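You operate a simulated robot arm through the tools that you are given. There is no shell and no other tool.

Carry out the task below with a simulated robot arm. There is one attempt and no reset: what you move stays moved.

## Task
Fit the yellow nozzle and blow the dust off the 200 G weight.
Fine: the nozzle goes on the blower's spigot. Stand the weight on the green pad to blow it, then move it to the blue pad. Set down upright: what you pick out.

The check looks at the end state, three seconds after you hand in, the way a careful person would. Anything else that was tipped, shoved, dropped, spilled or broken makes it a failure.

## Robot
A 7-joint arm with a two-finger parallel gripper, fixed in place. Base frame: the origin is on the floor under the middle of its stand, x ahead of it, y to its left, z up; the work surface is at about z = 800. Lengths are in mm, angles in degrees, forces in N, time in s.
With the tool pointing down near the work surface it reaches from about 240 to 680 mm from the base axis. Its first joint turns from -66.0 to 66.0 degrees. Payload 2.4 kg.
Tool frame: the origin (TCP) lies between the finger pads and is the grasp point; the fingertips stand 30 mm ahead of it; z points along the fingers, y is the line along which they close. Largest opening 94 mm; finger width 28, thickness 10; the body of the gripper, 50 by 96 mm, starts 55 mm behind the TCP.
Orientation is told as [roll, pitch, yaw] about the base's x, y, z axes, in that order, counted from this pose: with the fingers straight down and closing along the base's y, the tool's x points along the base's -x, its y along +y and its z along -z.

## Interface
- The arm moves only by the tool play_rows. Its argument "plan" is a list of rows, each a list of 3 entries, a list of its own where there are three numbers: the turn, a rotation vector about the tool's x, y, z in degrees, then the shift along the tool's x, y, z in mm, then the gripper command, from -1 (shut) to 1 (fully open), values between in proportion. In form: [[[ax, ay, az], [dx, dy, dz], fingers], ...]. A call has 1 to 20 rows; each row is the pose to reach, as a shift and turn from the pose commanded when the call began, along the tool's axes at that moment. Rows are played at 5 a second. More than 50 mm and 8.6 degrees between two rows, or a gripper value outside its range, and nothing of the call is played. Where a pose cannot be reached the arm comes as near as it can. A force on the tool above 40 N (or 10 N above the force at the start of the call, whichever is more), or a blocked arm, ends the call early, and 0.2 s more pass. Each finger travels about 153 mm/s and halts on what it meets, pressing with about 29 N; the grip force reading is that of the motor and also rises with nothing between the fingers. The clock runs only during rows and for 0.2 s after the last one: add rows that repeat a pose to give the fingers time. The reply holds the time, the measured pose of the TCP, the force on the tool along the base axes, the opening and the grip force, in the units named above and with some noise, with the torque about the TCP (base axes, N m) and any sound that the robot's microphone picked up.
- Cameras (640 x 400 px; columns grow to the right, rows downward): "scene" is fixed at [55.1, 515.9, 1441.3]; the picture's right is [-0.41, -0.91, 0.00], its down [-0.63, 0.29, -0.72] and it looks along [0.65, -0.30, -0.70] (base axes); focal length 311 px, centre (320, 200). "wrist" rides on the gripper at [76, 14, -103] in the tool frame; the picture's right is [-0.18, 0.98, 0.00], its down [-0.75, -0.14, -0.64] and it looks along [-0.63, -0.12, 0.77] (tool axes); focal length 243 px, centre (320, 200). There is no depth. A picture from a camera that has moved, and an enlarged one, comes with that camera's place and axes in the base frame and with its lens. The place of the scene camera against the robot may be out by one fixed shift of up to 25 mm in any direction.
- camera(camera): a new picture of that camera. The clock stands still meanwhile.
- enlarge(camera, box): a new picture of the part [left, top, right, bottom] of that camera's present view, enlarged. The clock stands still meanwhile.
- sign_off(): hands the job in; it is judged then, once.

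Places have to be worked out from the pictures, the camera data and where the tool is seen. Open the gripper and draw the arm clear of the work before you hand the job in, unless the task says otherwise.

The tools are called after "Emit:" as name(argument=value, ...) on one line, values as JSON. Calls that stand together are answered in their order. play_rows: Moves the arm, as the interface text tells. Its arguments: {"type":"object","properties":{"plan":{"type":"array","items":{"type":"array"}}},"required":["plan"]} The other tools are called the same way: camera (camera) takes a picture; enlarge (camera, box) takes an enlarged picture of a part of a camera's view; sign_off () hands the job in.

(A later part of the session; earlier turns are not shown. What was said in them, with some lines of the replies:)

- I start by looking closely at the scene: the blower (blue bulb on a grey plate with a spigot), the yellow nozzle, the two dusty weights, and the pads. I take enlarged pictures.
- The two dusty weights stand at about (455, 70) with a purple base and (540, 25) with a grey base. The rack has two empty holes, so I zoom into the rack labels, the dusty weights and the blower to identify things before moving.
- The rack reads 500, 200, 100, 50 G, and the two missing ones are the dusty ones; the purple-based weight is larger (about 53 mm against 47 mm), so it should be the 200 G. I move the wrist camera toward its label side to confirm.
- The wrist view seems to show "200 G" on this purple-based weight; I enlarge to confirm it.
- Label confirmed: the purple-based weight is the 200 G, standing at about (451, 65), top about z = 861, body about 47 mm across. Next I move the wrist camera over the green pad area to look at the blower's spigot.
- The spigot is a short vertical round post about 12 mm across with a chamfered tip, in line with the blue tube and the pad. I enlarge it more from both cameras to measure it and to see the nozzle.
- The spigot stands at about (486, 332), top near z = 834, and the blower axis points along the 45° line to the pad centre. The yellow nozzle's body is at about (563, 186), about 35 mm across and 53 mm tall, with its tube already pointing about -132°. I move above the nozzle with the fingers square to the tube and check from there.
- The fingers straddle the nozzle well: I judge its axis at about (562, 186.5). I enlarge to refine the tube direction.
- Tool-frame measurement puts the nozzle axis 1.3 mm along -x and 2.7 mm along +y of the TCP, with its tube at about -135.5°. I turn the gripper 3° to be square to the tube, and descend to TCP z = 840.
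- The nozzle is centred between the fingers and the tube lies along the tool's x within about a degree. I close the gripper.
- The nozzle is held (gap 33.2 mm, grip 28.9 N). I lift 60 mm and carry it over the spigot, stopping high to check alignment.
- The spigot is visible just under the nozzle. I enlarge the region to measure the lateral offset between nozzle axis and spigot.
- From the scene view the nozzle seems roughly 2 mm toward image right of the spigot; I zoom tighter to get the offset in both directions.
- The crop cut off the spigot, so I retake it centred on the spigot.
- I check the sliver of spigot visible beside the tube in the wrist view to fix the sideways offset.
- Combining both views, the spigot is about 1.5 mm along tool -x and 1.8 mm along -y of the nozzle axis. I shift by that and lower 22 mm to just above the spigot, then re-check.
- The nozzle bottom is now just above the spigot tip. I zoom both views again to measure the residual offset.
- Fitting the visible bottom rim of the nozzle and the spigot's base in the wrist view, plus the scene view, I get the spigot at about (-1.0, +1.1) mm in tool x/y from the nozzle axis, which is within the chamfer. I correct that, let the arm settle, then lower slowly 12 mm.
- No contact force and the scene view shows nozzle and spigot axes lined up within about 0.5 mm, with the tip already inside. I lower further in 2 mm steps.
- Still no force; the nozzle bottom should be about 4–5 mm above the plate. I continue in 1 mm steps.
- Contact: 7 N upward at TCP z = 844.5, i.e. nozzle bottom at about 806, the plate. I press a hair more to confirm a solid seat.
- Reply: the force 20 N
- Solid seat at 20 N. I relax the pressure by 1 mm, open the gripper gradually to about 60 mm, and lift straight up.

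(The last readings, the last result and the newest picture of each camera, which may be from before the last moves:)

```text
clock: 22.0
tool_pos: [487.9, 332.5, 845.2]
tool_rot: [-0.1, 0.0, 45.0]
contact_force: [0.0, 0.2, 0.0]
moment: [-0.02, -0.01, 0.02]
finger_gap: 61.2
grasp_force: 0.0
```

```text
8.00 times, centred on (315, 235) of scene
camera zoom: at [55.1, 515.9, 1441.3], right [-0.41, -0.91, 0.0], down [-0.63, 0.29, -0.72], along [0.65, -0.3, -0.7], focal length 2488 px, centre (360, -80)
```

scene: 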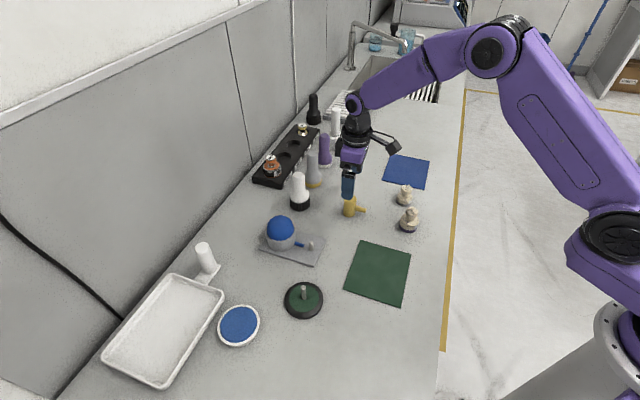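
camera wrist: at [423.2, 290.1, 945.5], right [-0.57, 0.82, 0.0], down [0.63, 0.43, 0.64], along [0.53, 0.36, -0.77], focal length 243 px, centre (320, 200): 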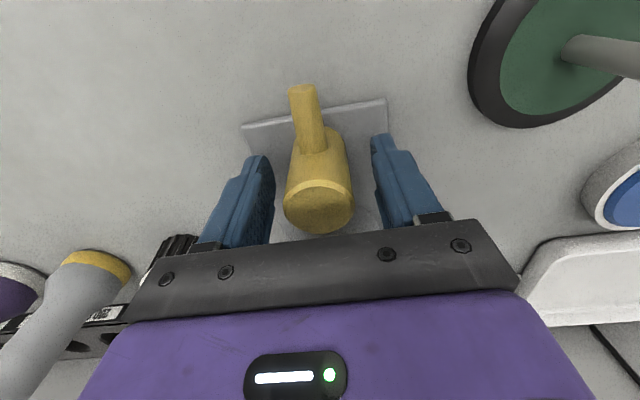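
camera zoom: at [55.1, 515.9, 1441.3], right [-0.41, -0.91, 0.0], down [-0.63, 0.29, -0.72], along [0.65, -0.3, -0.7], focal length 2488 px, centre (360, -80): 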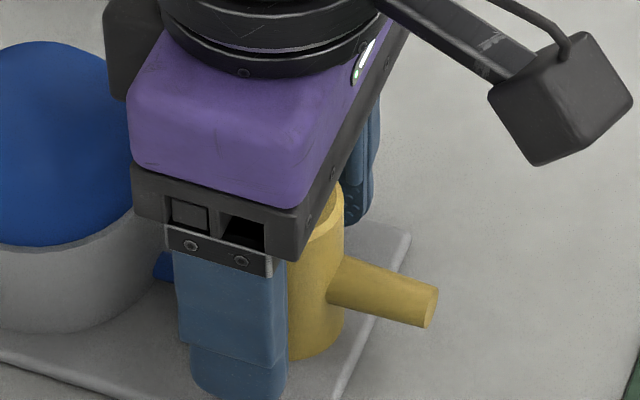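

The nozzle stays on the spigot. I lift straight up 100 mm and inspect it.

Emit:
play_rows(plan=[[[0, 0, 0], [0, 0, -8], 0.3], [[0, 0, 0], [0, 0, -20], 0.3], [[0, 0, 0], [0, 0, -40], 0.3], [[0, 0, 0], [0, 0, -60], 0.3], [[0, 0, 0], [0, 0, -80], 0.3], [[0, 0, 0], [0, 0, -100], 0.3], [[0, 0, 0], [0, 0, -100], 0.3], [[0, 0, 0], [0, 0, -100], 0.3]])

Emit:
camera(camera="wrist")

Emit:
enlarge(camera="scene", box=[250, 195, 350, 270])

```text
clock: 23.8
tool_pos: [487.9, 332.5, 943.8]
tool_rot: [-0.1, -0.2, 45.1]
contact_force: [-0.2, -1.0, -0.4]
moment: [-0.04, 0.01, 0.02]
finger_gap: 61.3
grasp_force: 0.1
```

```text
taken
camera wrist: at [423.3, 289.1, 1046.0], right [-0.57, 0.82, 0.0], down [0.63, 0.43, 0.64], along [0.53, 0.36, -0.77], focal length 243 px, centre (320, 200)
```

wrist: 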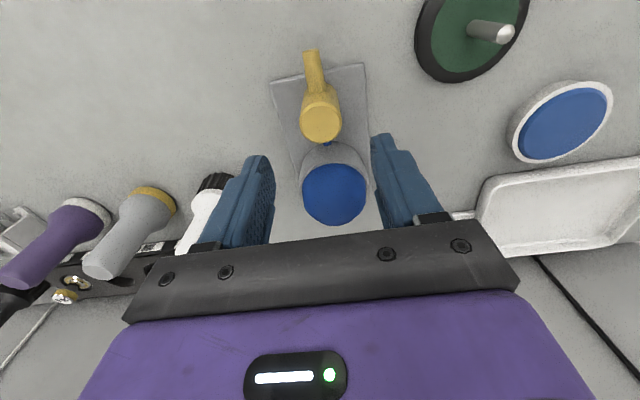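

```text
5.33 times, centred on (300, 232) of scene
camera zoom: at [55.1, 515.9, 1441.3], right [-0.41, -0.91, 0.0], down [-0.63, 0.29, -0.72], along [0.65, -0.3, -0.7], focal length 1659 px, centre (427, 27)
```

zoom: 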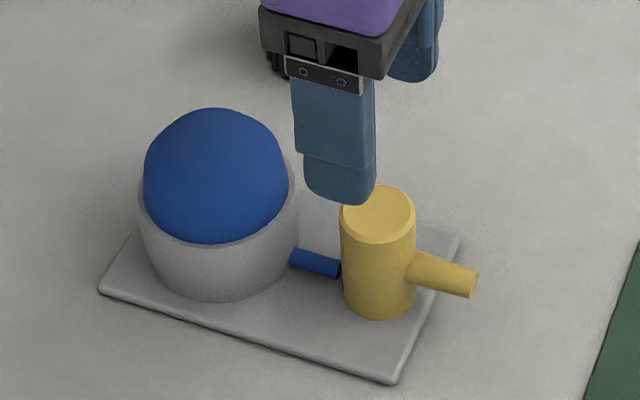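

The nozzle sits upright on the spigot with its tube pointing along the plate axis toward the green pad. Now I move over the 200 G weight (about (451, 65)) with yaw 20° and check alignment from above.

Emit:
play_rows(plan=[[[0, 0, 3], [26.9, -20.4, 0], 0.3], [[0, 0, 6], [53.8, -40.8, 2], 0.3], [[0, 0, 9], [80.7, -61.2, 4], 0.3], [[0, 0, 12], [107.6, -81.6, 6], 0.4], [[0, 0, 15], [134.5, -101.9, 8], 0.5], [[0, 0, 18], [161.4, -122.3, 10], 0.6], [[0, 0, 21.5], [188.3, -142.7, 12], 0.6], [[0, 0, 25], [215.2, -163.1, 14], 0.6], [[0, 0, 25], [215.2, -163.1, 14], 0.6], [[0, 0, 25], [215.2, -163.1, 14], 0.6], [[0, 0, 25], [215.2, -163.1, 14], 0.6]])

Emit:
camera(camera="wrist")

Emit:
enlarge(camera="wrist", box=[260, 70, 400, 170])

```text
clock: 26.2
tool_pos: [455.4, 65.2, 930.1]
tool_rot: [0.0, -0.1, 20.1]
contact_force: [-0.9, -0.1, 0.8]
moment: [0.01, -0.03, -0.06]
finger_gap: 75.2
grasp_force: 0.0
```

```text
taken
camera wrist: at [378.8, 52.9, 1031.7], right [-0.16, 0.99, 0.0], down [0.75, 0.13, 0.64], along [0.64, 0.11, -0.77], focal length 243 px, centre (320, 200)
```

wrist: 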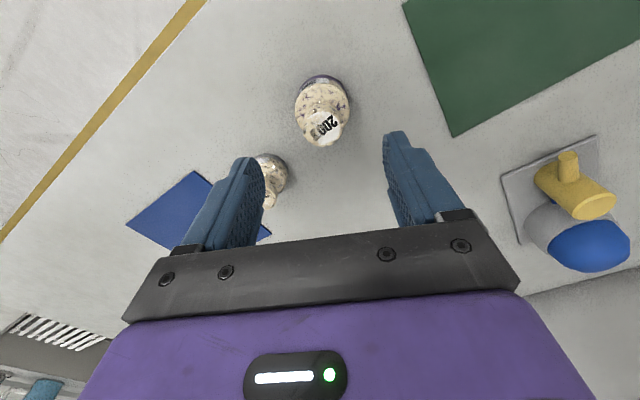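

```text
4.00 times, centred on (330, 120) of wrist
camera zoom: at [378.8, 52.9, 1031.7], right [-0.16, 0.99, 0.0], down [0.75, 0.13, 0.64], along [0.64, 0.11, -0.77], focal length 970 px, centre (280, 520)
```

zoom: 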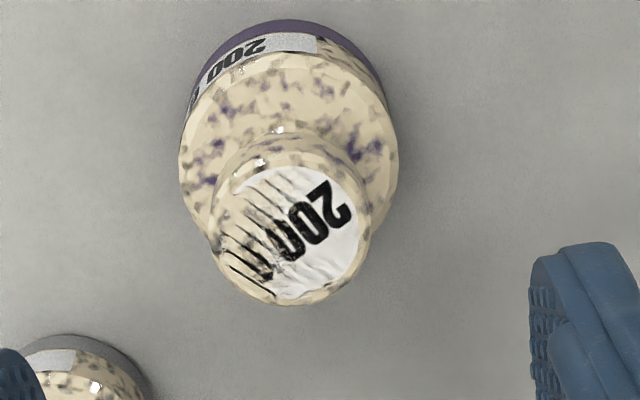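

The weight is at tool offset (+4.0, +2.2) mm. I correct, and descend to TCP z ≈ 837 so the fingertips end about 7 mm above the bench beside the body.

Emit:
play_rows(plan=[[[0, 0, 0], [2, 1, 10], 0.6], [[0, 0, 0], [4, 2.2, 25], 0.6], [[0, 0, 0], [4, 2.2, 42], 0.6], [[0, 0, 0], [4, 2.2, 58], 0.6], [[0, 0, 0], [4, 2.2, 72], 0.6], [[0, 0, 0], [4, 2.2, 84], 0.6], [[0, 0, 0], [4, 2.2, 93], 0.6], [[0, 0, 0], [4, 2.2, 93], 0.6], [[0, 0, 0], [4, 2.2, 93], 0.6]])

Emit:
camera(camera="wrist")

Emit:
enlarge(camera="scene", box=[370, 160, 450, 250])

```text
clock: 28.2
tool_pos: [447.7, 64.8, 836.5]
tool_rot: [0.1, -0.1, 20.1]
contact_force: [-0.6, -0.3, 0.4]
moment: [0.02, -0.01, -0.01]
finger_gap: 75.3
grasp_force: 0.2
```

```text
taken
camera wrist: at [370.6, 53.1, 937.6], right [-0.16, 0.99, 0.0], down [0.75, 0.13, 0.64], along [0.64, 0.11, -0.76], focal length 243 px, centre (320, 200)
```

wrist: 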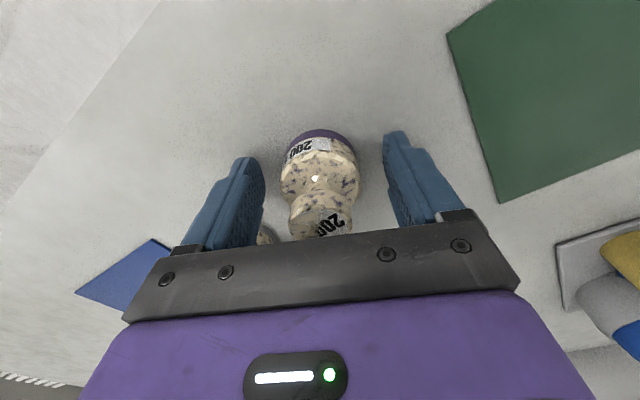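

```text
4.44 times, centred on (410, 205) of scene
camera zoom: at [55.1, 515.9, 1441.3], right [-0.41, -0.91, 0.0], down [-0.63, 0.29, -0.72], along [0.65, -0.3, -0.7], focal length 1382 px, centre (-80, 178)
```

zoom: 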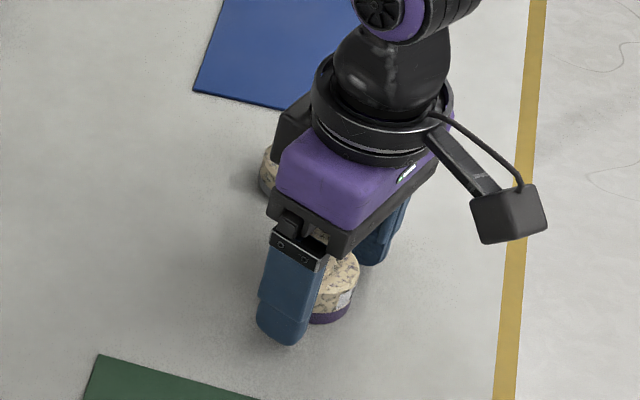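

The weight is centred sideways between the fingers; I check the fore-aft alignment in an enlarged view before closing.

Emit:
enlarge(camera="wrist", box=[240, 110, 400, 240])

```text
3.08 times, centred on (320, 175) of wrist
camera zoom: at [370.6, 53.1, 937.6], right [-0.16, 0.99, 0.0], down [0.75, 0.13, 0.64], along [0.64, 0.11, -0.76], focal length 746 px, centre (320, 277)
```

zoom: 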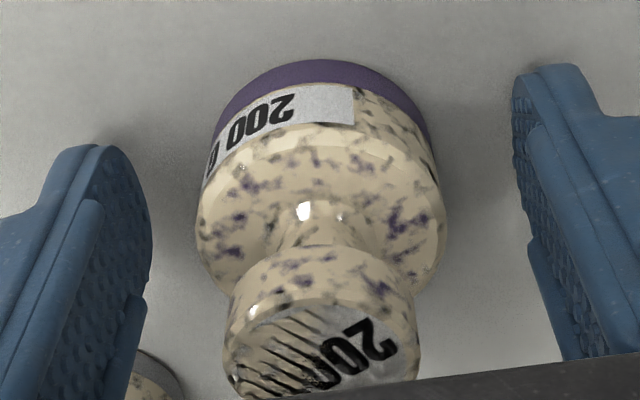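

The near rim of the base indicates the weight is about 4–6 mm further along tool -x than the TCP. I shift -4.8 mm in tool x and then close.

Emit:
play_rows(plan=[[[0, 0, 0], [-2.4, 0.2, 0], 0.6], [[0, 0, 0], [-4.8, 0.4, 0], 0.6], [[0, 0, 0], [-4.8, 0.4, 0], 0.6], [[0, 0, 0], [-4.8, 0.4, 0], 0.4], [[0, 0, 0], [-4.8, 0.4, 0], 0.2], [[0, 0, 0], [-4.8, 0.4, 0], 0], [[0, 0, 0], [-4.8, 0.4, 0], -0.5], [[0, 0, 0], [-4.8, 0.4, 0], -1], [[0, 0, 0], [-4.8, 0.4, 0], -1]])

Emit:
enlarge(camera="wrist", box=[240, 110, 400, 240])

```text
clock: 30.2
tool_pos: [452.3, 67.5, 837.9]
tool_rot: [0.1, -0.2, 20.0]
contact_force: [-0.2, 1.2, 0.7]
moment: [0.02, 0.01, -0.01]
finger_gap: 45.0
grasp_force: 29.2
```

```text
3.08 times, centred on (320, 175) of wrist
camera zoom: at [375.3, 55.9, 938.3], right [-0.16, 0.99, 0.0], down [0.75, 0.13, 0.64], along [0.64, 0.11, -0.77], focal length 746 px, centre (320, 277)
```

zoom: 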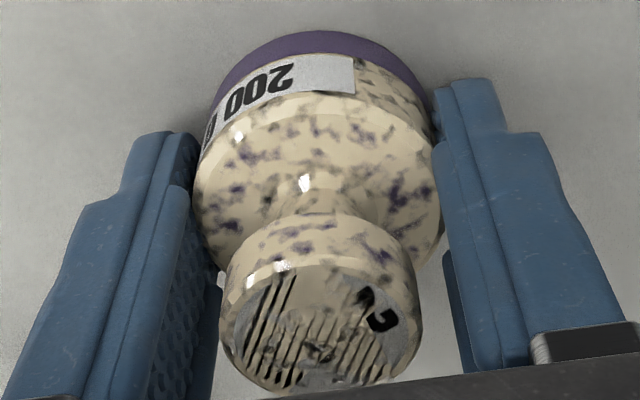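

The weight is gripped (gap 45 mm, 29 N). The green pad's centre computes to about (367, 213) and the nozzle axis line runs through it; I will set the weight on that line at about (381, 227), well inside the pad. Lift 50 mm and carry it there.

Emit:
play_rows(plan=[[[0, 0, 0], [0, 0, -8], -1], [[0, 0, 0], [0, 0, -22], -1], [[0, 0, 0], [0, 0, -38], -1], [[0, 0, 0], [0.5, 5, -50], -1], [[0, 0, 0], [1.6, 24, -50], -1], [[0, 0, 0], [3.3, 48, -50], -1], [[0, 0, 0], [5, 73, -50], -1], [[0, 0, 0], [6.7, 98, -50], -1], [[0, 0, 0], [8.4, 123, -50], -1], [[0, 0, 0], [10.2, 150, -50], -1], [[0, 0, 0], [11.3, 167, -50], -1], [[0, 0, 0], [11.8, 173.8, -50], -1], [[0, 0, 0], [11.8, 173.8, -50], -1], [[0, 0, 0], [11.8, 173.8, -50], -1], [[0, 0, 0], [11.8, 173.8, -50], -1]])

Emit:
camera(camera="wrist")

Emit:
camera(camera="scene")

```text
clock: 33.4
tool_pos: [380.0, 226.1, 888.1]
tool_rot: [0.0, -0.1, 20.1]
contact_force: [-0.1, 0.1, -1.6]
moment: [-0.02, 0.0, -0.02]
finger_gap: 45.0
grasp_force: 29.1
```

```text
taken
camera wrist: at [302.8, 214.6, 989.2], right [-0.16, 0.99, 0.0], down [0.75, 0.13, 0.64], along [0.64, 0.11, -0.77], focal length 243 px, centre (320, 200)
```

wrist: 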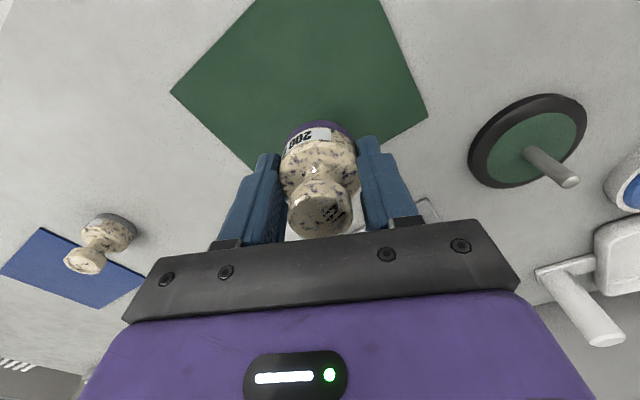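

```text
taken
```

scene: 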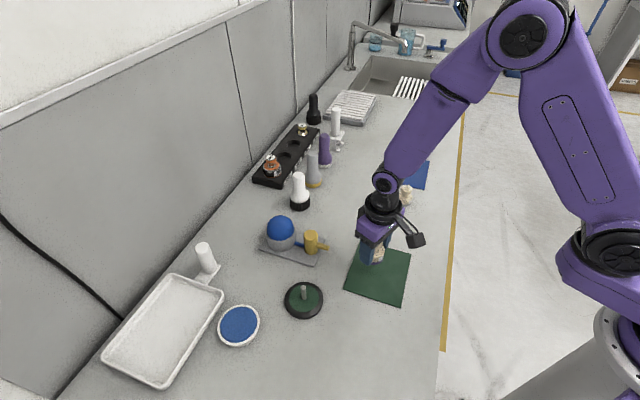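

The weight hangs over the green pad at about (379, 227), on the nozzle's line and well inside the pad edges. I lower it, slowing near the surface.

Emit:
play_rows(plan=[[[0, 0, 0], [0, 0, 10], -1], [[0, 0, 0], [0, 0, 22], -1], [[0, 0, 0], [0, 0, 33], -1], [[0, 0, 0], [0, 0, 40], -1], [[0, 0, 0], [0, 0, 44], -1], [[0, 0, 0], [0, 0, 45.5], -1], [[0, 0, 0], [0, 0, 46.5], -1], [[0, 0, 0], [0, 0, 46.5], -1]])

```text
clock: 35.2
tool_pos: [382.3, 227.8, 841.3]
tool_rot: [0.0, -0.1, 20.1]
contact_force: [0.5, 0.5, -1.7]
moment: [0.02, 0.0, 0.03]
finger_gap: 44.8
grasp_force: 28.5
```

Emit:
play_rows(plan=[[[0, 0, 0], [0, 0, 0.6], -1], [[0, 0, 0], [0, 0, 1.2], -1], [[0, 0, 0], [0, 0, 1.8], -1], [[0, 0, 0], [0, 0, 1.8], -1]])

```text
clock: 36.2
tool_pos: [381.4, 227.8, 840.3]
tool_rot: [0.0, -0.4, 20.1]
contact_force: [0.5, 0.8, 12.7]
moment: [-0.08, 0.18, -0.01]
finger_gap: 45.1
grasp_force: 28.5
```

Contact with the pad (12.7 N). I relax slightly, open the fingers gradually and go up.

Emit:
play_rows(plan=[[[0, 0, 0], [0, 0, -0.8], -1], [[0, 0, 0], [0, 0, -0.8], -0.4], [[0, 0, 0], [0, 0, -0.8], 0], [[0, 0, 0], [0, 0, -0.8], 0.2], [[0, 0, 0], [0, 0, -0.8], 0.4], [[0, 0, 0], [0, 0, -0.8], 0.6], [[0, 0, 0], [0, 0, -0.8], 0.6], [[0, 0, 0], [0, 0, -10], 0.6], [[0, 0, 0], [0, 0, -30], 0.6], [[0, 0, 0], [0, 0, -55], 0.6], [[0, 0, 0], [0, 0, -80], 0.6], [[0, 0, 0], [0, 0, -110], 0.6], [[0, 0, 0], [0, 0, -110], 0.6]])

Emit:
camera(camera="wrist")

Emit:
enlarge(camera="scene", box=[255, 200, 425, 310])

```text
clock: 39.0
tool_pos: [380.0, 225.6, 948.5]
tool_rot: [-0.1, -0.1, 20.1]
contact_force: [0.6, 0.8, 0.7]
moment: [0.0, -0.02, -0.02]
finger_gap: 75.1
grasp_force: 0.1
```

```text
taken
camera wrist: at [302.9, 214.3, 1050.2], right [-0.16, 0.99, 0.0], down [0.76, 0.13, 0.64], along [0.63, 0.11, -0.77], focal length 243 px, centre (320, 200)
```

wrist: 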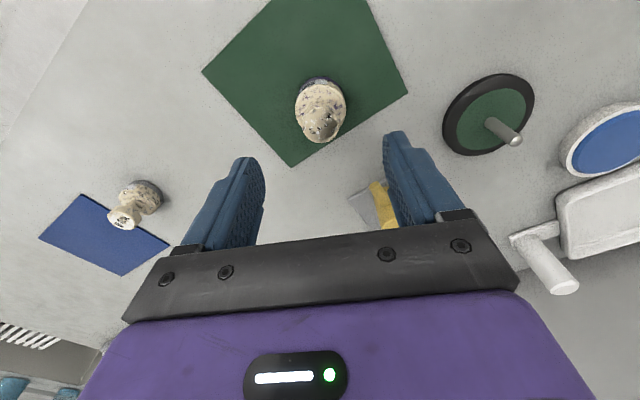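

```text
3.64 times, centred on (340, 255) of scene
camera zoom: at [55.1, 515.9, 1441.3], right [-0.41, -0.91, 0.0], down [-0.63, 0.29, -0.72], along [0.65, -0.3, -0.7], focal length 1131 px, centre (247, 0)
```

zoom: 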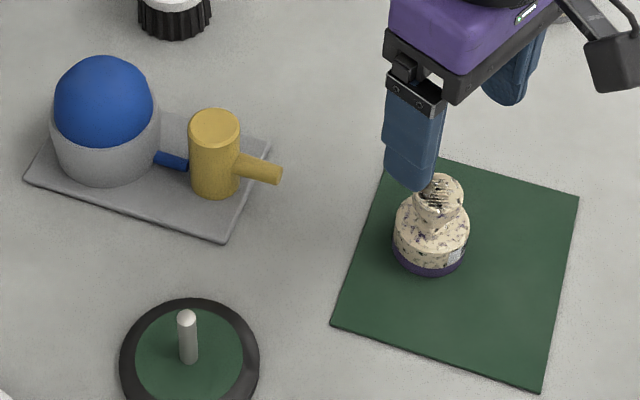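

The weight stands upright on the green pad in line with the nozzle. The bulb's dome centre computes to about (544, 390) with its top near z = 882; I close the fingers and move above it at a safe height to check.

Emit:
play_rows(plan=[[[0, 0, -3], [-22, 10, -12], 0.3], [[0, 0, -6], [-45, 20.7, -12], 0], [[0, 0, -9], [-67.7, 31, -12], -0.5], [[0, 0, -12], [-90.3, 41.4, -12], -1], [[0, 0, -15], [-112.8, 51.7, -12], -1], [[0, 0, -18], [-135.4, 62, -12], -1], [[0, 0, -21], [-158, 72.4, -12], -1], [[0, 0, -23], [-180.5, 82.7, -12], -1], [[0, 0, -25], [-203.1, 93.1, -12], -1], [[0, 0, -25], [-203.1, 93.1, -12], -1], [[0, 0, -25], [-203.1, 93.1, -12], -1], [[0, 0, -25], [-203.1, 93.1, -12], -1]])

Emit:
camera(camera="wrist")

Emit:
enlarge(camera="scene", box=[240, 160, 340, 270])

```text
clock: 41.6
tool_pos: [539.0, 382.2, 962.0]
tool_rot: [-0.1, -0.2, 45.1]
contact_force: [0.2, -0.5, 1.1]
moment: [0.07, 0.01, 0.01]
finger_gap: 0.0
grasp_force: 29.0
```

```text
taken
camera wrist: at [474.3, 339.5, 1063.2], right [-0.57, 0.82, 0.0], down [0.63, 0.43, 0.64], along [0.53, 0.36, -0.77], focal length 243 px, centre (320, 200)
```

wrist: 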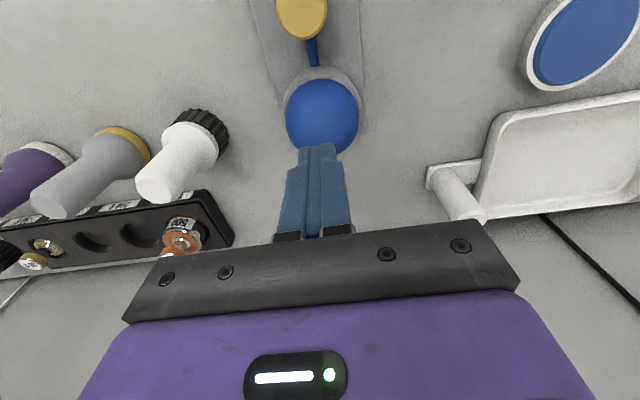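

```text
3.64 times, centred on (290, 215) of scene
camera zoom: at [55.1, 515.9, 1441.3], right [-0.41, -0.91, 0.0], down [-0.63, 0.29, -0.72], along [0.65, -0.3, -0.7], focal length 1131 px, centre (429, 146)
```

zoom: 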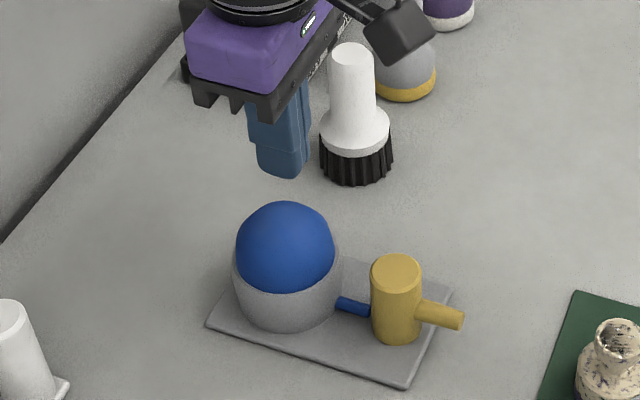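

The dome centre is about (-4, +1) mm in tool x/y from the TCP. I correct and descend to just above the dome (tips at about z = 890).

Emit:
play_rows(plan=[[[0, 0, 0], [-2, 0.5, 8], -1], [[0, 0, 0], [-4, 1, 18], -1], [[0, 0, 0], [-4, 1, 28], -1], [[0, 0, 0], [-4, 1, 36], -1], [[0, 0, 0], [-4, 1, 40], -1], [[0, 0, 0], [-4, 1, 40], -1]])

Emit:
enlarge(camera="scene", box=[250, 190, 330, 260])

Emit:
camera(camera="wrist")

```text
clock: 43.0
tool_pos: [542.5, 389.4, 922.1]
tool_rot: [-0.1, -0.2, 45.1]
contact_force: [-0.2, 0.3, 0.4]
moment: [0.0, 0.03, 0.03]
finger_gap: 0.1
grasp_force: 28.4
```

```text
5.71 times, centred on (290, 225) of scene
camera zoom: at [55.1, 515.9, 1441.3], right [-0.41, -0.91, 0.0], down [-0.63, 0.29, -0.72], along [0.65, -0.3, -0.7], focal length 1777 px, centre (491, 57)
```

zoom: 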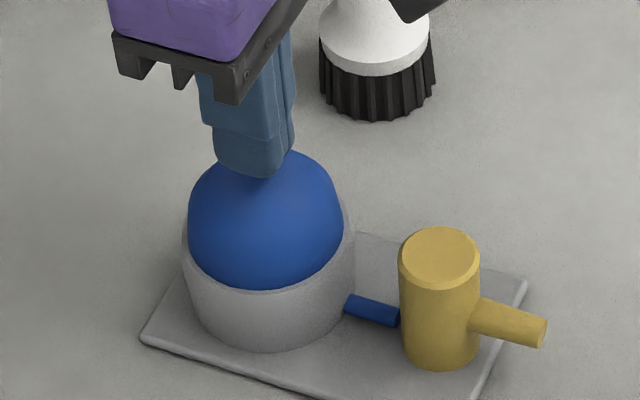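

```text
taken
camera wrist: at [477.5, 345.8, 1023.3], right [-0.57, 0.82, 0.0], down [0.63, 0.43, 0.64], along [0.53, 0.36, -0.77], focal length 243 px, centre (320, 200)
```

wrist: 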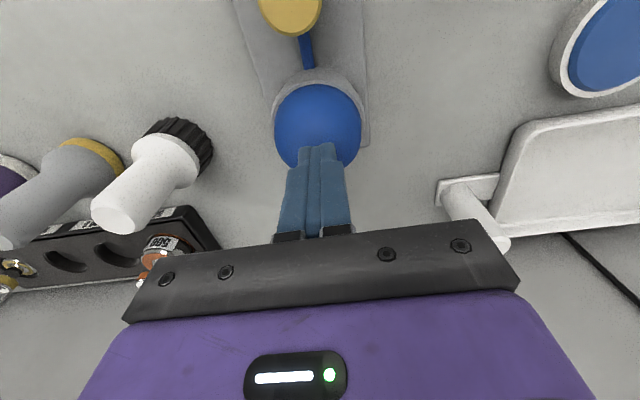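

The tips are just above the dome, about 4 mm beyond its centre. I nudge back by (+3, -1) mm and press down in 2 mm steps, watching force and sound.

Emit:
play_rows(plan=[[[0, 0, 0], [1.5, -0.5, 0], -1], [[0, 0, 0], [3, -1, 0], -1], [[0, 0, 0], [3, -1, 0], -1], [[0, 0, 0], [3, -1, 3], -1], [[0, 0, 0], [3, -1, 6], -1], [[0, 0, 0], [3, -1, 9], -1], [[0, 0, 0], [3, -1, 12], -1], [[0, 0, 0], [3, -1, 14], -1], [[0, 0, 0], [3, -1, 16], -1], [[0, 0, 0], [3, -1, 18], -1], [[0, 0, 0], [3, -1, 18], -1]])

```text
clock: 45.4
tool_pos: [540.9, 387.1, 904.6]
tool_rot: [-0.1, -0.3, 45.1]
contact_force: [0.2, 0.6, 1.8]
moment: [0.04, 0.02, 0.01]
finger_gap: 0.1
grasp_force: 28.6
```

Tips are at about z = 875 with barely 2 N, so first contact only. I keep pressing deeper in small steps.

Emit:
play_rows(plan=[[[0, 0, 0], [0, 0, 2], -1], [[0, 0, 0], [0, 0, 4], -1], [[0, 0, 0], [0, 0, 6], -1], [[0, 0, 0], [0, 0, 8], -1], [[0, 0, 0], [0, 0, 10], -1], [[0, 0, 0], [0, 0, 10], -1]])

Emit:
enlarge(camera="scene", box=[250, 190, 330, 260])

```text
clock: 46.8
tool_pos: [541.4, 385.2, 894.5]
tool_rot: [-0.1, -0.1, 45.0]
contact_force: [-1.0, -0.5, 3.2]
moment: [-0.05, 0.05, -0.03]
finger_gap: 0.2
grasp_force: 28.5
```

```text
5.71 times, centred on (290, 225) of scene
camera zoom: at [55.1, 515.9, 1441.3], right [-0.41, -0.91, 0.0], down [-0.63, 0.29, -0.72], along [0.65, -0.3, -0.7], focal length 1777 px, centre (491, 57)
```

zoom: 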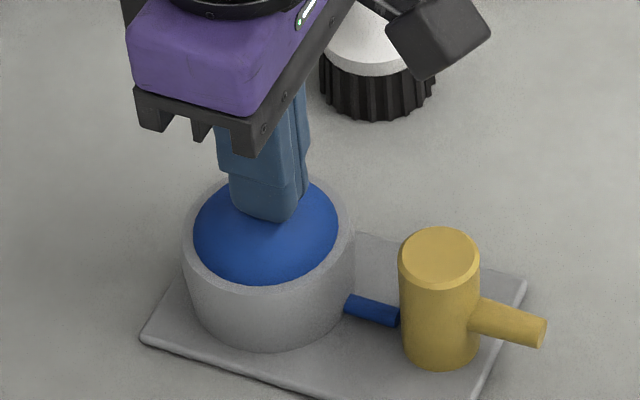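

The dome sinks into its cup as intended with little force (3 N). I continue pressing until it blows or bottoms out.

Emit:
play_rows(plan=[[[0, 0, 0], [0, 0, 3], -1], [[0, 0, 0], [0, 0, 6], -1], [[0, 0, 0], [0, 0, 9], -1], [[0, 0, 0], [0, 0, 12], -1], [[0, 0, 0], [0, 0, 12], -1]])

Emit:
enlarge(camera="scene", box=[255, 200, 425, 310])

```text
clock: 47.8
tool_pos: [541.0, 386.3, 888.8]
tool_rot: [-0.1, -0.4, 45.1]
contact_force: [-5.4, -4.8, 15.9]
moment: [-0.28, 0.31, 0.0]
finger_gap: 0.0
grasp_force: 28.8
stopped in row 4: the force on the tool passed its limit at 43 N (the readings are from after the stop); the commanded pose is now the measured one
```

```text
3.64 times, centred on (340, 255) of scene
camera zoom: at [54.7, 515.6, 1441.5], right [-0.41, -0.91, 0.0], down [-0.63, 0.29, -0.72], along [0.65, -0.3, -0.7], focal length 1131 px, centre (247, 0)
```

zoom: 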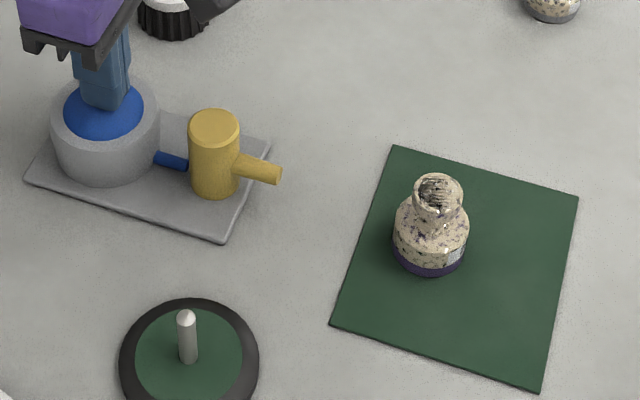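

The bulb bottomed out at TCP z ≈ 889 without any sound and the dust is still there, so a slow squeeze gives no puff. I release the bulb fully and give it a quick press, stopping just short of the bottom.

Emit:
play_rows(plan=[[[0, 0, 0], [0, 0, -12], -1], [[0, 0, 0], [0, 0, -26], -1], [[0, 0, 0], [0, 0, -26], -1], [[0, 0, 0], [0, 0, -26], -1], [[0, 0, 0], [0, 0, -2.5], -1], [[0, 0, 0], [0, 0, -2.5], -1], [[0, 0, 0], [0, 0, -26], -1], [[0, 0, 0], [0, 0, -26], -1]])

Emit:
enlarge(camera="scene", box=[255, 200, 425, 310])

```text
clock: 49.6
tool_pos: [540.4, 388.2, 914.7]
tool_rot: [-0.1, -0.4, 45.1]
contact_force: [0.1, -0.5, 0.8]
moment: [0.03, 0.03, -0.02]
finger_gap: 0.2
grasp_force: 29.1
```

```text
3.64 times, centred on (340, 255) of scene
camera zoom: at [55.1, 515.9, 1441.3], right [-0.41, -0.91, 0.0], down [-0.63, 0.29, -0.72], along [0.65, -0.3, -0.7], focal length 1131 px, centre (247, 0)
```

zoom: 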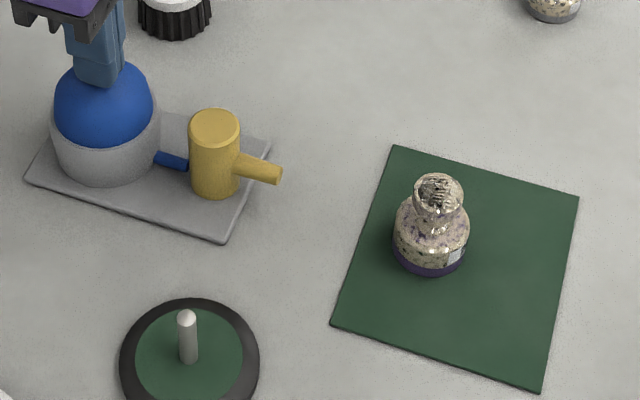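

The weight looks more metallic now, so the puff works partly. I zoom in to compare the dust.

Emit:
enlarge(camera="scene", box=[355, 240, 395, 280])

```text
10.00 times, centred on (375, 260) of scene
camera zoom: at [55.1, 515.9, 1441.3], right [-0.41, -0.91, 0.0], down [-0.63, 0.29, -0.72], along [0.65, -0.3, -0.7], focal length 3110 px, centre (-230, -400)
```

zoom: 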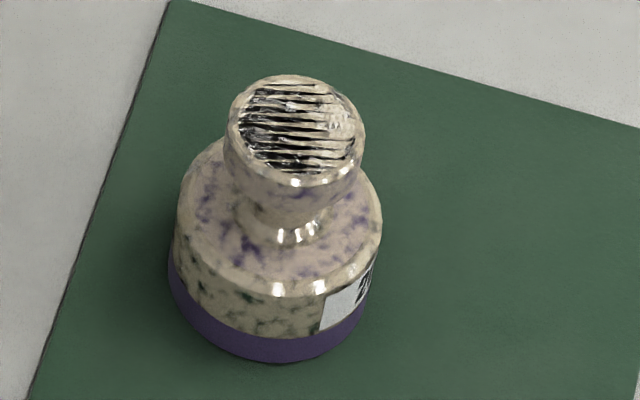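

The dust is thinning (metal gleams through). I repeat quick strokes, four per call, letting the bulb refill between them.

Emit:
play_rows(plan=[[[0, 0, 0], [0, 0, 23.5], -1], [[0, 0, 0], [0, 0, 23.5], -1], [[0, 0, 0], [0, 0, 0], -1], [[0, 0, 0], [0, 0, 0], -1], [[0, 0, 0], [0, 0, 0], -1], [[0, 0, 0], [0, 0, 23.5], -1], [[0, 0, 0], [0, 0, 23.5], -1], [[0, 0, 0], [0, 0, 0], -1], [[0, 0, 0], [0, 0, 0], -1], [[0, 0, 0], [0, 0, 0], -1], [[0, 0, 0], [0, 0, 23.5], -1], [[0, 0, 0], [0, 0, 23.5], -1], [[0, 0, 0], [0, 0, 0], -1], [[0, 0, 0], [0, 0, 0], -1], [[0, 0, 0], [0, 0, 0], -1]])

Emit:
enlarge(camera="scene", box=[355, 240, 395, 280])

Emit:
enlarge(camera="scene", box=[255, 200, 425, 310])

```text
clock: 52.8
tool_pos: [541.8, 385.8, 911.6]
tool_rot: [0.0, -0.3, 45.2]
contact_force: [0.3, 0.2, -0.1]
moment: [0.02, 0.01, -0.01]
finger_gap: 0.0
grasp_force: 29.0
```

```text
10.00 times, centred on (375, 260) of scene
camera zoom: at [55.1, 515.9, 1441.3], right [-0.41, -0.91, 0.0], down [-0.63, 0.29, -0.72], along [0.65, -0.3, -0.7], focal length 3110 px, centre (-230, -400)
```

zoom: 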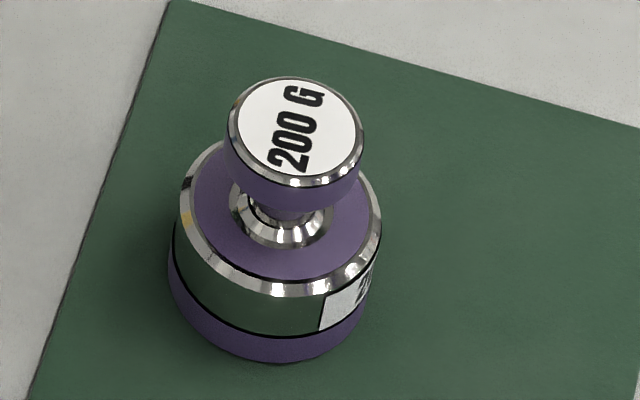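

```text
3.64 times, centred on (340, 255) of scene
camera zoom: at [55.1, 515.9, 1441.3], right [-0.41, -0.91, 0.0], down [-0.63, 0.29, -0.72], along [0.65, -0.3, -0.7], focal length 1131 px, centre (247, 0)
```

zoom: 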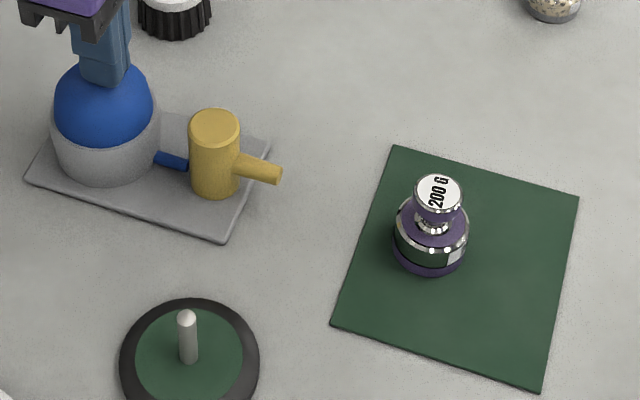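

The weight is now clean and reads 200 G, and nothing else moved. I rise off the bulb, open the gripper and move back above the weight.

Emit:
play_rows(plan=[[[0, 0, 0], [0, 0, -20], -1], [[0, 0, 0], [10, 0, -40], -1], [[0, 0, 3], [35, 0.2, -42], -0.6], [[0, 0, 6], [60, 0.4, -42], -0.2], [[0, 0, 9], [85, 0.6, -42], 0.2], [[0, 0, 12], [110, 0.8, -42], 0.6], [[0, 0, 15], [135, 1, -42], 0.6], [[0, 0, 18], [160, 1, -42], 0.6], [[0, 0, 21], [185, 1.2, -42], 0.6], [[0, 0, 24], [210, 1.3, -42], 0.6], [[0, 0, 25], [226.1, 1.3, -42], 0.6], [[0, 0, 25], [226.1, 1.3, -42], 0.6], [[0, 0, 25], [226.1, 1.3, -42], 0.6], [[0, 0, 25], [226.1, 1.3, -42], 0.6]])

Emit:
enlarge(camera="wrist", box=[220, 50, 420, 190])

```text
clock: 55.8
tool_pos: [381.7, 226.8, 952.4]
tool_rot: [0.0, -0.5, 20.1]
contact_force: [-0.7, -0.9, -0.1]
moment: [0.0, 0.0, -0.01]
finger_gap: 74.9
grasp_force: 0.0
```

```text
2.86 times, centred on (320, 120) of wrist
camera zoom: at [303.8, 213.1, 1053.4], right [-0.16, 0.99, 0.0], down [0.75, 0.12, 0.65], along [0.64, 0.11, -0.76], focal length 693 px, centre (320, 429)
```

zoom: 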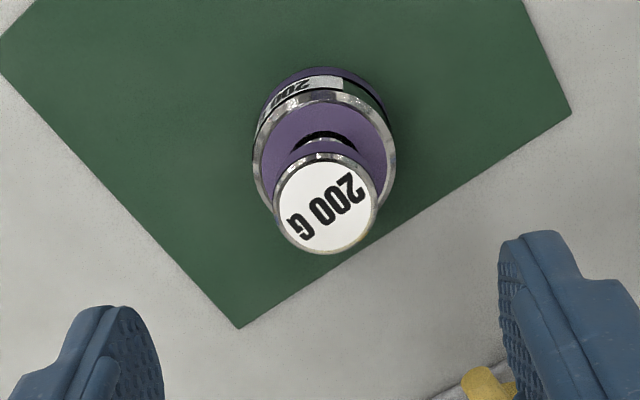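

The weight lies about (1.5, 1.4) mm in tool x/y from the TCP. The earlier force stop left a 0.5° tilt, so I level the tool while descending to TCP z ≈ 840.

Emit:
play_rows(plan=[[[-0.17, 0.45, 0], [0.7, 0.7, 12], 0.6], [[-0.17, 0.45, 0], [1.5, 1.4, 30], 0.6], [[-0.17, 0.45, 0], [1.5, 1.4, 50], 0.6], [[-0.17, 0.45, 0], [1.5, 1.4, 70], 0.6], [[-0.17, 0.45, 0], [1.5, 1.4, 87], 0.6], [[-0.17, 0.45, 0], [1.5, 1.4, 102], 0.6], [[-0.17, 0.45, 0], [1.5, 1.4, 111], 0.6], [[-0.17, 0.45, 0], [1.5, 1.4, 111], 0.6], [[-0.17, 0.45, 0], [1.5, 1.4, 111], 0.6]])

Emit:
enlarge(camera="wrist", box=[240, 110, 400, 240])

```text
clock: 57.8
tool_pos: [378.5, 227.5, 840.8]
tool_rot: [0.3, 0.0, 20.1]
contact_force: [-0.2, -0.4, 0.0]
moment: [0.0, -0.01, -0.01]
finger_gap: 75.3
grasp_force: 0.0
```

```text
3.08 times, centred on (320, 175) of wrist
camera zoom: at [302.0, 215.0, 942.6], right [-0.16, 0.99, 0.0], down [0.76, 0.12, 0.64], along [0.63, 0.11, -0.77], focal length 746 px, centre (320, 277)
```

zoom: 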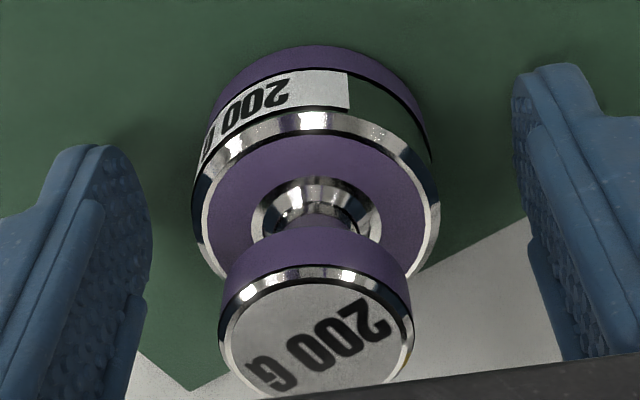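

The weight is about 2.6 mm along tool -x and 0.6 mm along -y; I correct that and close the gripper.

Emit:
play_rows(plan=[[[0, 0, 0], [-1.3, -0.3, 0], 0.6], [[0, 0, 0], [-2.6, -0.6, 0], 0.6], [[0, 0, 0], [-2.6, -0.6, 0], 0.6], [[0, 0, 0], [-2.6, -0.6, 0], 0.4], [[0, 0, 0], [-2.6, -0.6, 0], 0.2], [[0, 0, 0], [-2.6, -0.6, 0], 0], [[0, 0, 0], [-2.6, -0.6, 0], -0.5], [[0, 0, 0], [-2.6, -0.6, 0], -1], [[0, 0, 0], [-2.6, -0.6, 0], -1]])

```text
clock: 59.8
tool_pos: [382.6, 228.6, 842.2]
tool_rot: [0.2, 0.1, 20.1]
contact_force: [-0.7, -0.4, 0.2]
moment: [0.03, -0.03, 0.01]
finger_gap: 44.9
grasp_force: 28.9
```

Gripped at 44.9 mm. From the earlier wrist view the blue pad's centre is near (645, -66). I lift 110 mm (well above the 100 G weight on the way) and start toward it.

Emit:
play_rows(plan=[[[0, 0, 0], [0, 0, -8], -1], [[0, 0, 0], [0, 0, -25], -1], [[0, 0, 0], [0, 0, -50], -1], [[0, 0, 0], [0, 0, -80], -1], [[0, 0, 0], [0, 0, -105], -1], [[0, 0, 0], [0, 0, -112], -1], [[0, 0, 0], [0, 0, -112], -1]])

Emit:
camera(camera="scene")

```text
clock: 61.4
tool_pos: [382.8, 226.9, 952.5]
tool_rot: [0.2, 0.1, 20.1]
contact_force: [0.1, -0.3, -2.0]
moment: [0.01, 0.0, 0.03]
finger_gap: 44.8
grasp_force: 28.9
```

```text
taken
```

scene: 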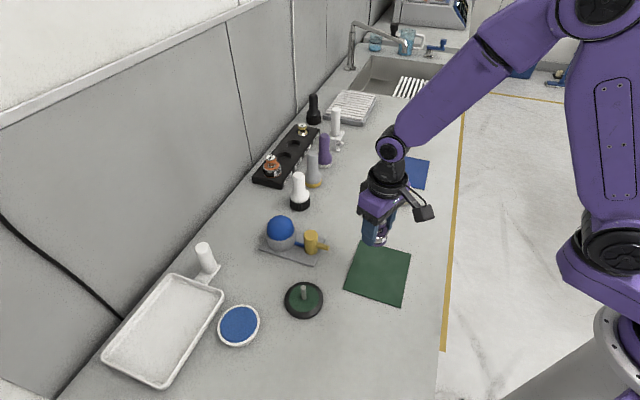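

The weight is up at a safe height. I carry it over to the blue pad target (632, -63).

Emit:
play_rows(plan=[[[0.1, 0, 0], [-4, -10.6, 0], -1], [[0.2, 0, 0], [-11, -29, 0], -1], [[0.2, 0, 0], [-20, -53, 0], -1], [[0.2, 0, 0], [-30, -80, 0], -1], [[0.2, 0, 0], [-40, -106, 0], -1], [[0.2, 0, 0], [-50, -133, 0], -1], [[0.2, 0, 0], [-60, -159.5, 0], -1], [[0.2, 0, 0], [-70, -186, 0], -1], [[0.2, 0, 0], [-80, -212.7, 0], -1], [[0.2, 0, 0], [-90, -239, 0], -1], [[0.2, 0, 0], [-100, -266, 0], -1], [[0.2, 0, 0], [-110, -292.4, 0], -1], [[0.2, 0, 0], [-119, -316, 0], -1], [[0.2, 0, 0], [-126.5, -336, 0], -1], [[0.2, 0, 0], [-132, -351, 0], -1], [[0.2, 0, 0], [-135.2, -359.4, 0], -1], [[0.2, 0, 0], [-135.2, -359.4, 0], -1], [[0.2, 0, 0], [-135.2, -359.4, 0], -1], [[0.2, 0, 0], [-135.2, -359.4, 0], -1]])

Emit:
camera(camera="wrist")

Emit:
enlarge(camera="scene", box=[340, 90, 460, 220])

```text
clock: 65.4
tool_pos: [633.4, -61.2, 951.7]
tool_rot: [0.0, 0.1, 20.0]
contact_force: [0.3, -0.1, -2.0]
moment: [0.02, 0.02, 0.05]
finger_gap: 44.7
grasp_force: 29.1
```

```text
taken
camera wrist: at [556.8, -74.4, 1053.7], right [-0.16, 0.99, 0.0], down [0.76, 0.13, 0.64], along [0.63, 0.11, -0.77], focal length 243 px, centre (320, 200)
```

wrist: 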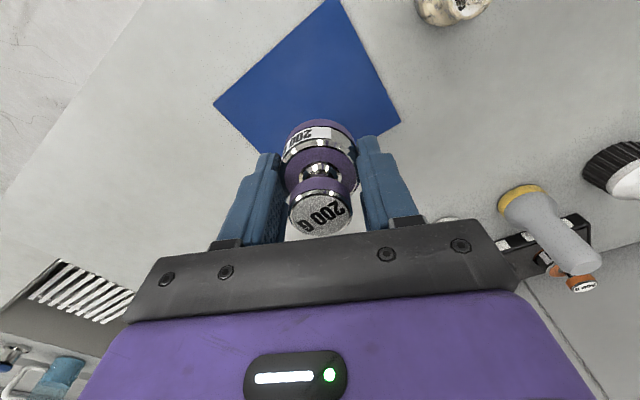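

```text
3.08 times, centred on (400, 155) of scene
camera zoom: at [55.2, 515.9, 1441.3], right [-0.41, -0.91, 0.0], down [-0.63, 0.29, -0.72], along [0.65, -0.3, -0.7], focal length 957 px, centre (74, 338)
```

zoom: 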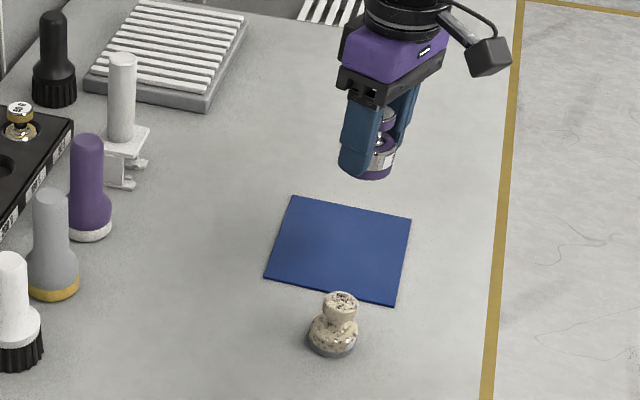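

The weight hangs over the blue pad at about (633, -62), more than 50 mm from each pad edge. I lower 106 mm, then feel for contact.

Emit:
play_rows(plan=[[[0, 0, 0], [0, 0, 12], -1], [[0, 0, 0], [0, 0, 32], -1], [[0, 0, 0], [0, 0, 52], -1], [[0, 0, 0], [0, 0, 72], -1], [[0, 0, 0], [0, 0, 88], -1], [[0, 0, 0], [0, 0, 98], -1], [[0, 0, 0], [0, 0, 104], -1], [[0, 0, 0], [0, 0, 107], -1], [[0, 0, 0], [0, 0, 107], -1], [[0, 0, 0], [0, 0, 107], -1]])

Emit:
enlarge(camera="scene", box=[360, 130, 450, 220])

```text
clock: 67.6
tool_pos: [632.8, -65.0, 844.7]
tool_rot: [0.0, 0.1, 20.2]
contact_force: [0.0, 0.4, -2.1]
moment: [-0.01, 0.01, 0.0]
finger_gap: 44.8
grasp_force: 29.1
```

```text
4.44 times, centred on (405, 175) of scene
camera zoom: at [55.2, 515.9, 1441.3], right [-0.41, -0.91, 0.0], down [-0.63, 0.29, -0.72], along [0.65, -0.3, -0.7], focal length 1382 px, centre (-58, 311)
```

zoom: 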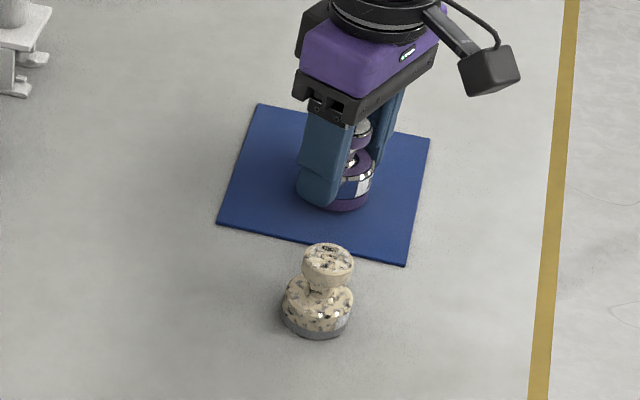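

The weight hovers a few millimetres above the middle of the blue pad. I lower in small steps until contact shows.

Emit:
play_rows(plan=[[[0, 0, 0], [0, 0, 1], -1], [[0, 0, 0], [0, 0, 2], -1], [[0, 0, 0], [0, 0, 3], -1], [[0, 0, 0], [0, 0, 3.6], -1], [[0, 0, 0], [0, 0, 3.6], -1]])

```text
clock: 68.8
tool_pos: [632.2, -62.5, 841.2]
tool_rot: [0.0, 0.0, 19.9]
contact_force: [-0.5, -1.7, 3.0]
moment: [0.0, 0.04, 0.0]
finger_gap: 44.8
grasp_force: 29.0
```

Contact has begun (force went from -2 to +3 N). I lower another 0.5 mm to seat it, then open gradually and rise.

Emit:
play_rows(plan=[[[0, 0, 0], [0, 0, 0.5], -1], [[0, 0, 0], [0, 0, 0.5], -1], [[0, 0, 0], [0, 0, 0.3], -0.4], [[0, 0, 0], [0, 0, 0.3], 0], [[0, 0, 0], [0, 0, 0.3], 0.2], [[0, 0, 0], [0, 0, 0.3], 0.4], [[0, 0, 0], [0, 0, 0.3], 0.6], [[0, 0, 0], [0, 0, 0.3], 0.6], [[0, 0, 0], [0, 0, -10], 0.6], [[0, 0, 0], [0, 0, -30], 0.6], [[0, 0, 0], [0, 0, -55], 0.6], [[0, 0, 0], [0, 0, -85], 0.6], [[0, 0, 0], [0, 0, -115], 0.6], [[0, 0, 0], [0, 0, -115], 0.6]])

Emit:
camera(camera="wrist")

Emit:
enlarge(camera="scene", box=[360, 130, 450, 220])

```text
clock: 71.8
tool_pos: [631.4, -63.2, 955.5]
tool_rot: [0.0, 0.1, 20.2]
contact_force: [0.0, 0.2, -0.8]
moment: [-0.03, -0.02, -0.01]
finger_gap: 75.2
grasp_force: 0.1
```

```text
taken
camera wrist: at [554.3, -75.7, 1056.9], right [-0.16, 0.99, 0.0], down [0.76, 0.13, 0.64], along [0.63, 0.11, -0.77], focal length 243 px, centre (320, 200)
```

wrist: 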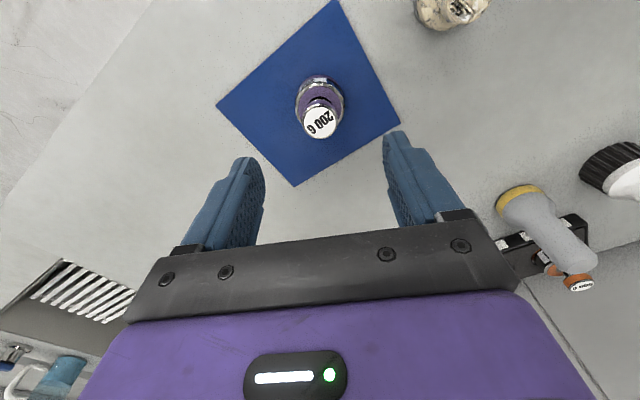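

```text
4.44 times, centred on (405, 175) of scene
camera zoom: at [55.1, 515.9, 1441.3], right [-0.41, -0.91, 0.0], down [-0.63, 0.29, -0.72], along [0.65, -0.3, -0.7], focal length 1382 px, centre (-58, 311)
```

zoom: 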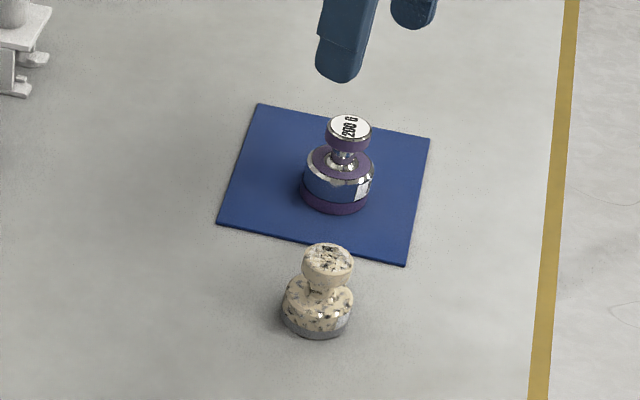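

The clean 200 G weight stands upright on the blue pad. I draw the arm back up and away to the starting area, with the gripper open.

Emit:
play_rows(plan=[[[0, 0, 0], [0, 0, -25], 0.8], [[0, 0, 0], [3, 7, -55], 1], [[0, 0, 0], [12, 28, -85], 1], [[0, 0, 0], [23, 53, -110], 1], [[0, 0, 0], [35, 80, -130], 1], [[0, 0, 0], [47, 108, -145], 1], [[0, 0, 0], [59, 136, -155], 1], [[0, 0, 0], [71, 164, -165], 1], [[0, 0, 0], [83, 192, -175], 1], [[0, 0, 0], [95, 220, -185], 1], [[0, 0, 0], [107, 248, -190], 1], [[0, 0, 0], [119, 276, -190], 1], [[0, 0, 0], [131, 304, -190], 1], [[0, 0, 0], [142, 328, -190], 1], [[0, 0, 0], [150, 346.7, -190], 1], [[0, 0, 0], [150, 346.7, -190], 1], [[0, 0, 0], [150, 346.7, -190], 1]])

Emit:
camera(camera="scene")

Emit:
enlarge(camera="scene", box=[250, 195, 420, 310])

Emit:
enlarge(camera="scene", box=[380, 145, 435, 190])

Emit:
camera(camera="wrist")

```text
clock: 75.4
tool_pos: [372.9, 213.6, 1145.5]
tool_rot: [0.0, 0.0, 20.1]
contact_force: [-0.9, 0.8, 1.0]
moment: [0.02, 0.03, -0.03]
finger_gap: 94.0
grasp_force: 0.1
```

```text
taken
```

scene: 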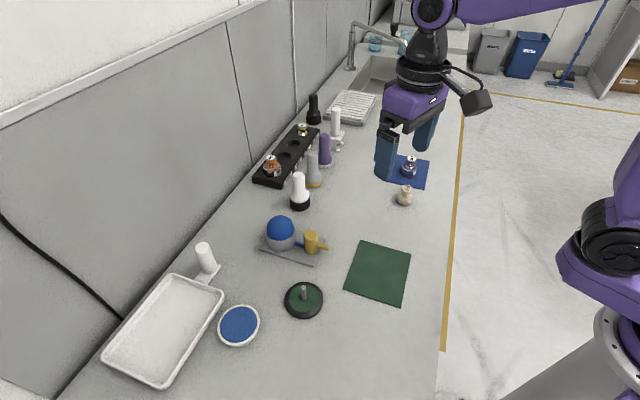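

```text
3.48 times, centred on (335, 252) of scene
camera zoom: at [55.1, 515.9, 1441.3], right [-0.41, -0.91, 0.0], down [-0.63, 0.29, -0.72], along [0.65, -0.3, -0.7], focal length 1082 px, centre (268, 17)
```

zoom: 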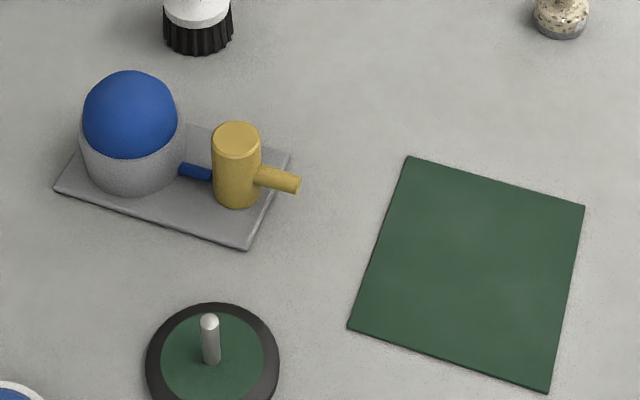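

```text
8.89 times, centred on (408, 168) of scene
camera zoom: at [55.1, 515.9, 1441.3], right [-0.41, -0.91, 0.0], down [-0.63, 0.29, -0.72], along [0.65, -0.3, -0.7], focal length 2765 px, centre (-458, 489)
```

zoom: 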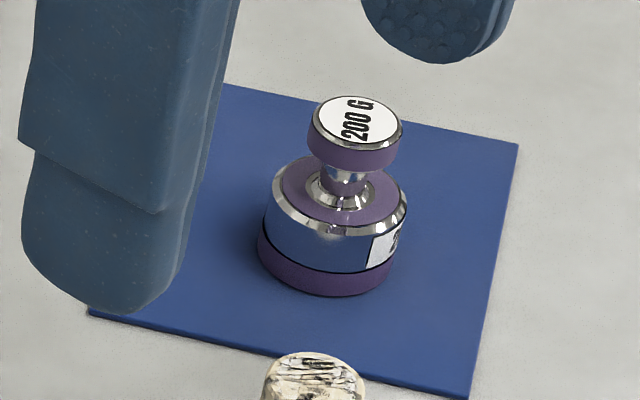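

```text
taken
camera wrist: at [296.1, 200.8, 1246.5], right [-0.16, 0.99, 0.0], down [0.76, 0.13, 0.64], along [0.63, 0.11, -0.77], focal length 243 px, centre (320, 200)
```

wrist: 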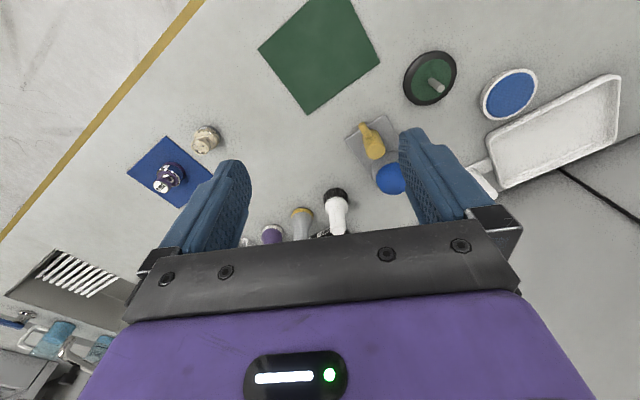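

The yellow nozzle sits on the blower's spigot and the bulb has sprung back. The 200 G weight is clean and upright on the blue pad, everything else looks untouched, and the arm is clear with the gripper open, so I hand in the job.

Emit:
sign_off()

```text
The job is handed in.
```

I fitted the yellow nozzle on the blower's spigot, blew the 200 G weight clean on the green pad, and set it upright on the blue pad. I've handed the job in. The result of the check hasn't come back.

- **Nozzle:** it's seated down on the blower's plate, with its tube pointing at the green pad.
- **Weight:** I picked the purple-based one after reading "200 G" on its top and side. The dust came off with quick presses of the bulb; an earlier slow press did nothing. In the last pictures no dust shows on the sides I could see.
- **Force stop:** the slow press hit the bottom of the bulb's travel and tripped the force limit at 43 N. The bulb sprang back, and the blower looked unmoved.
- **Everything else:** nothing else looked moved or tipped in the final pictures. The arm is back near its starting position with the gripper open.
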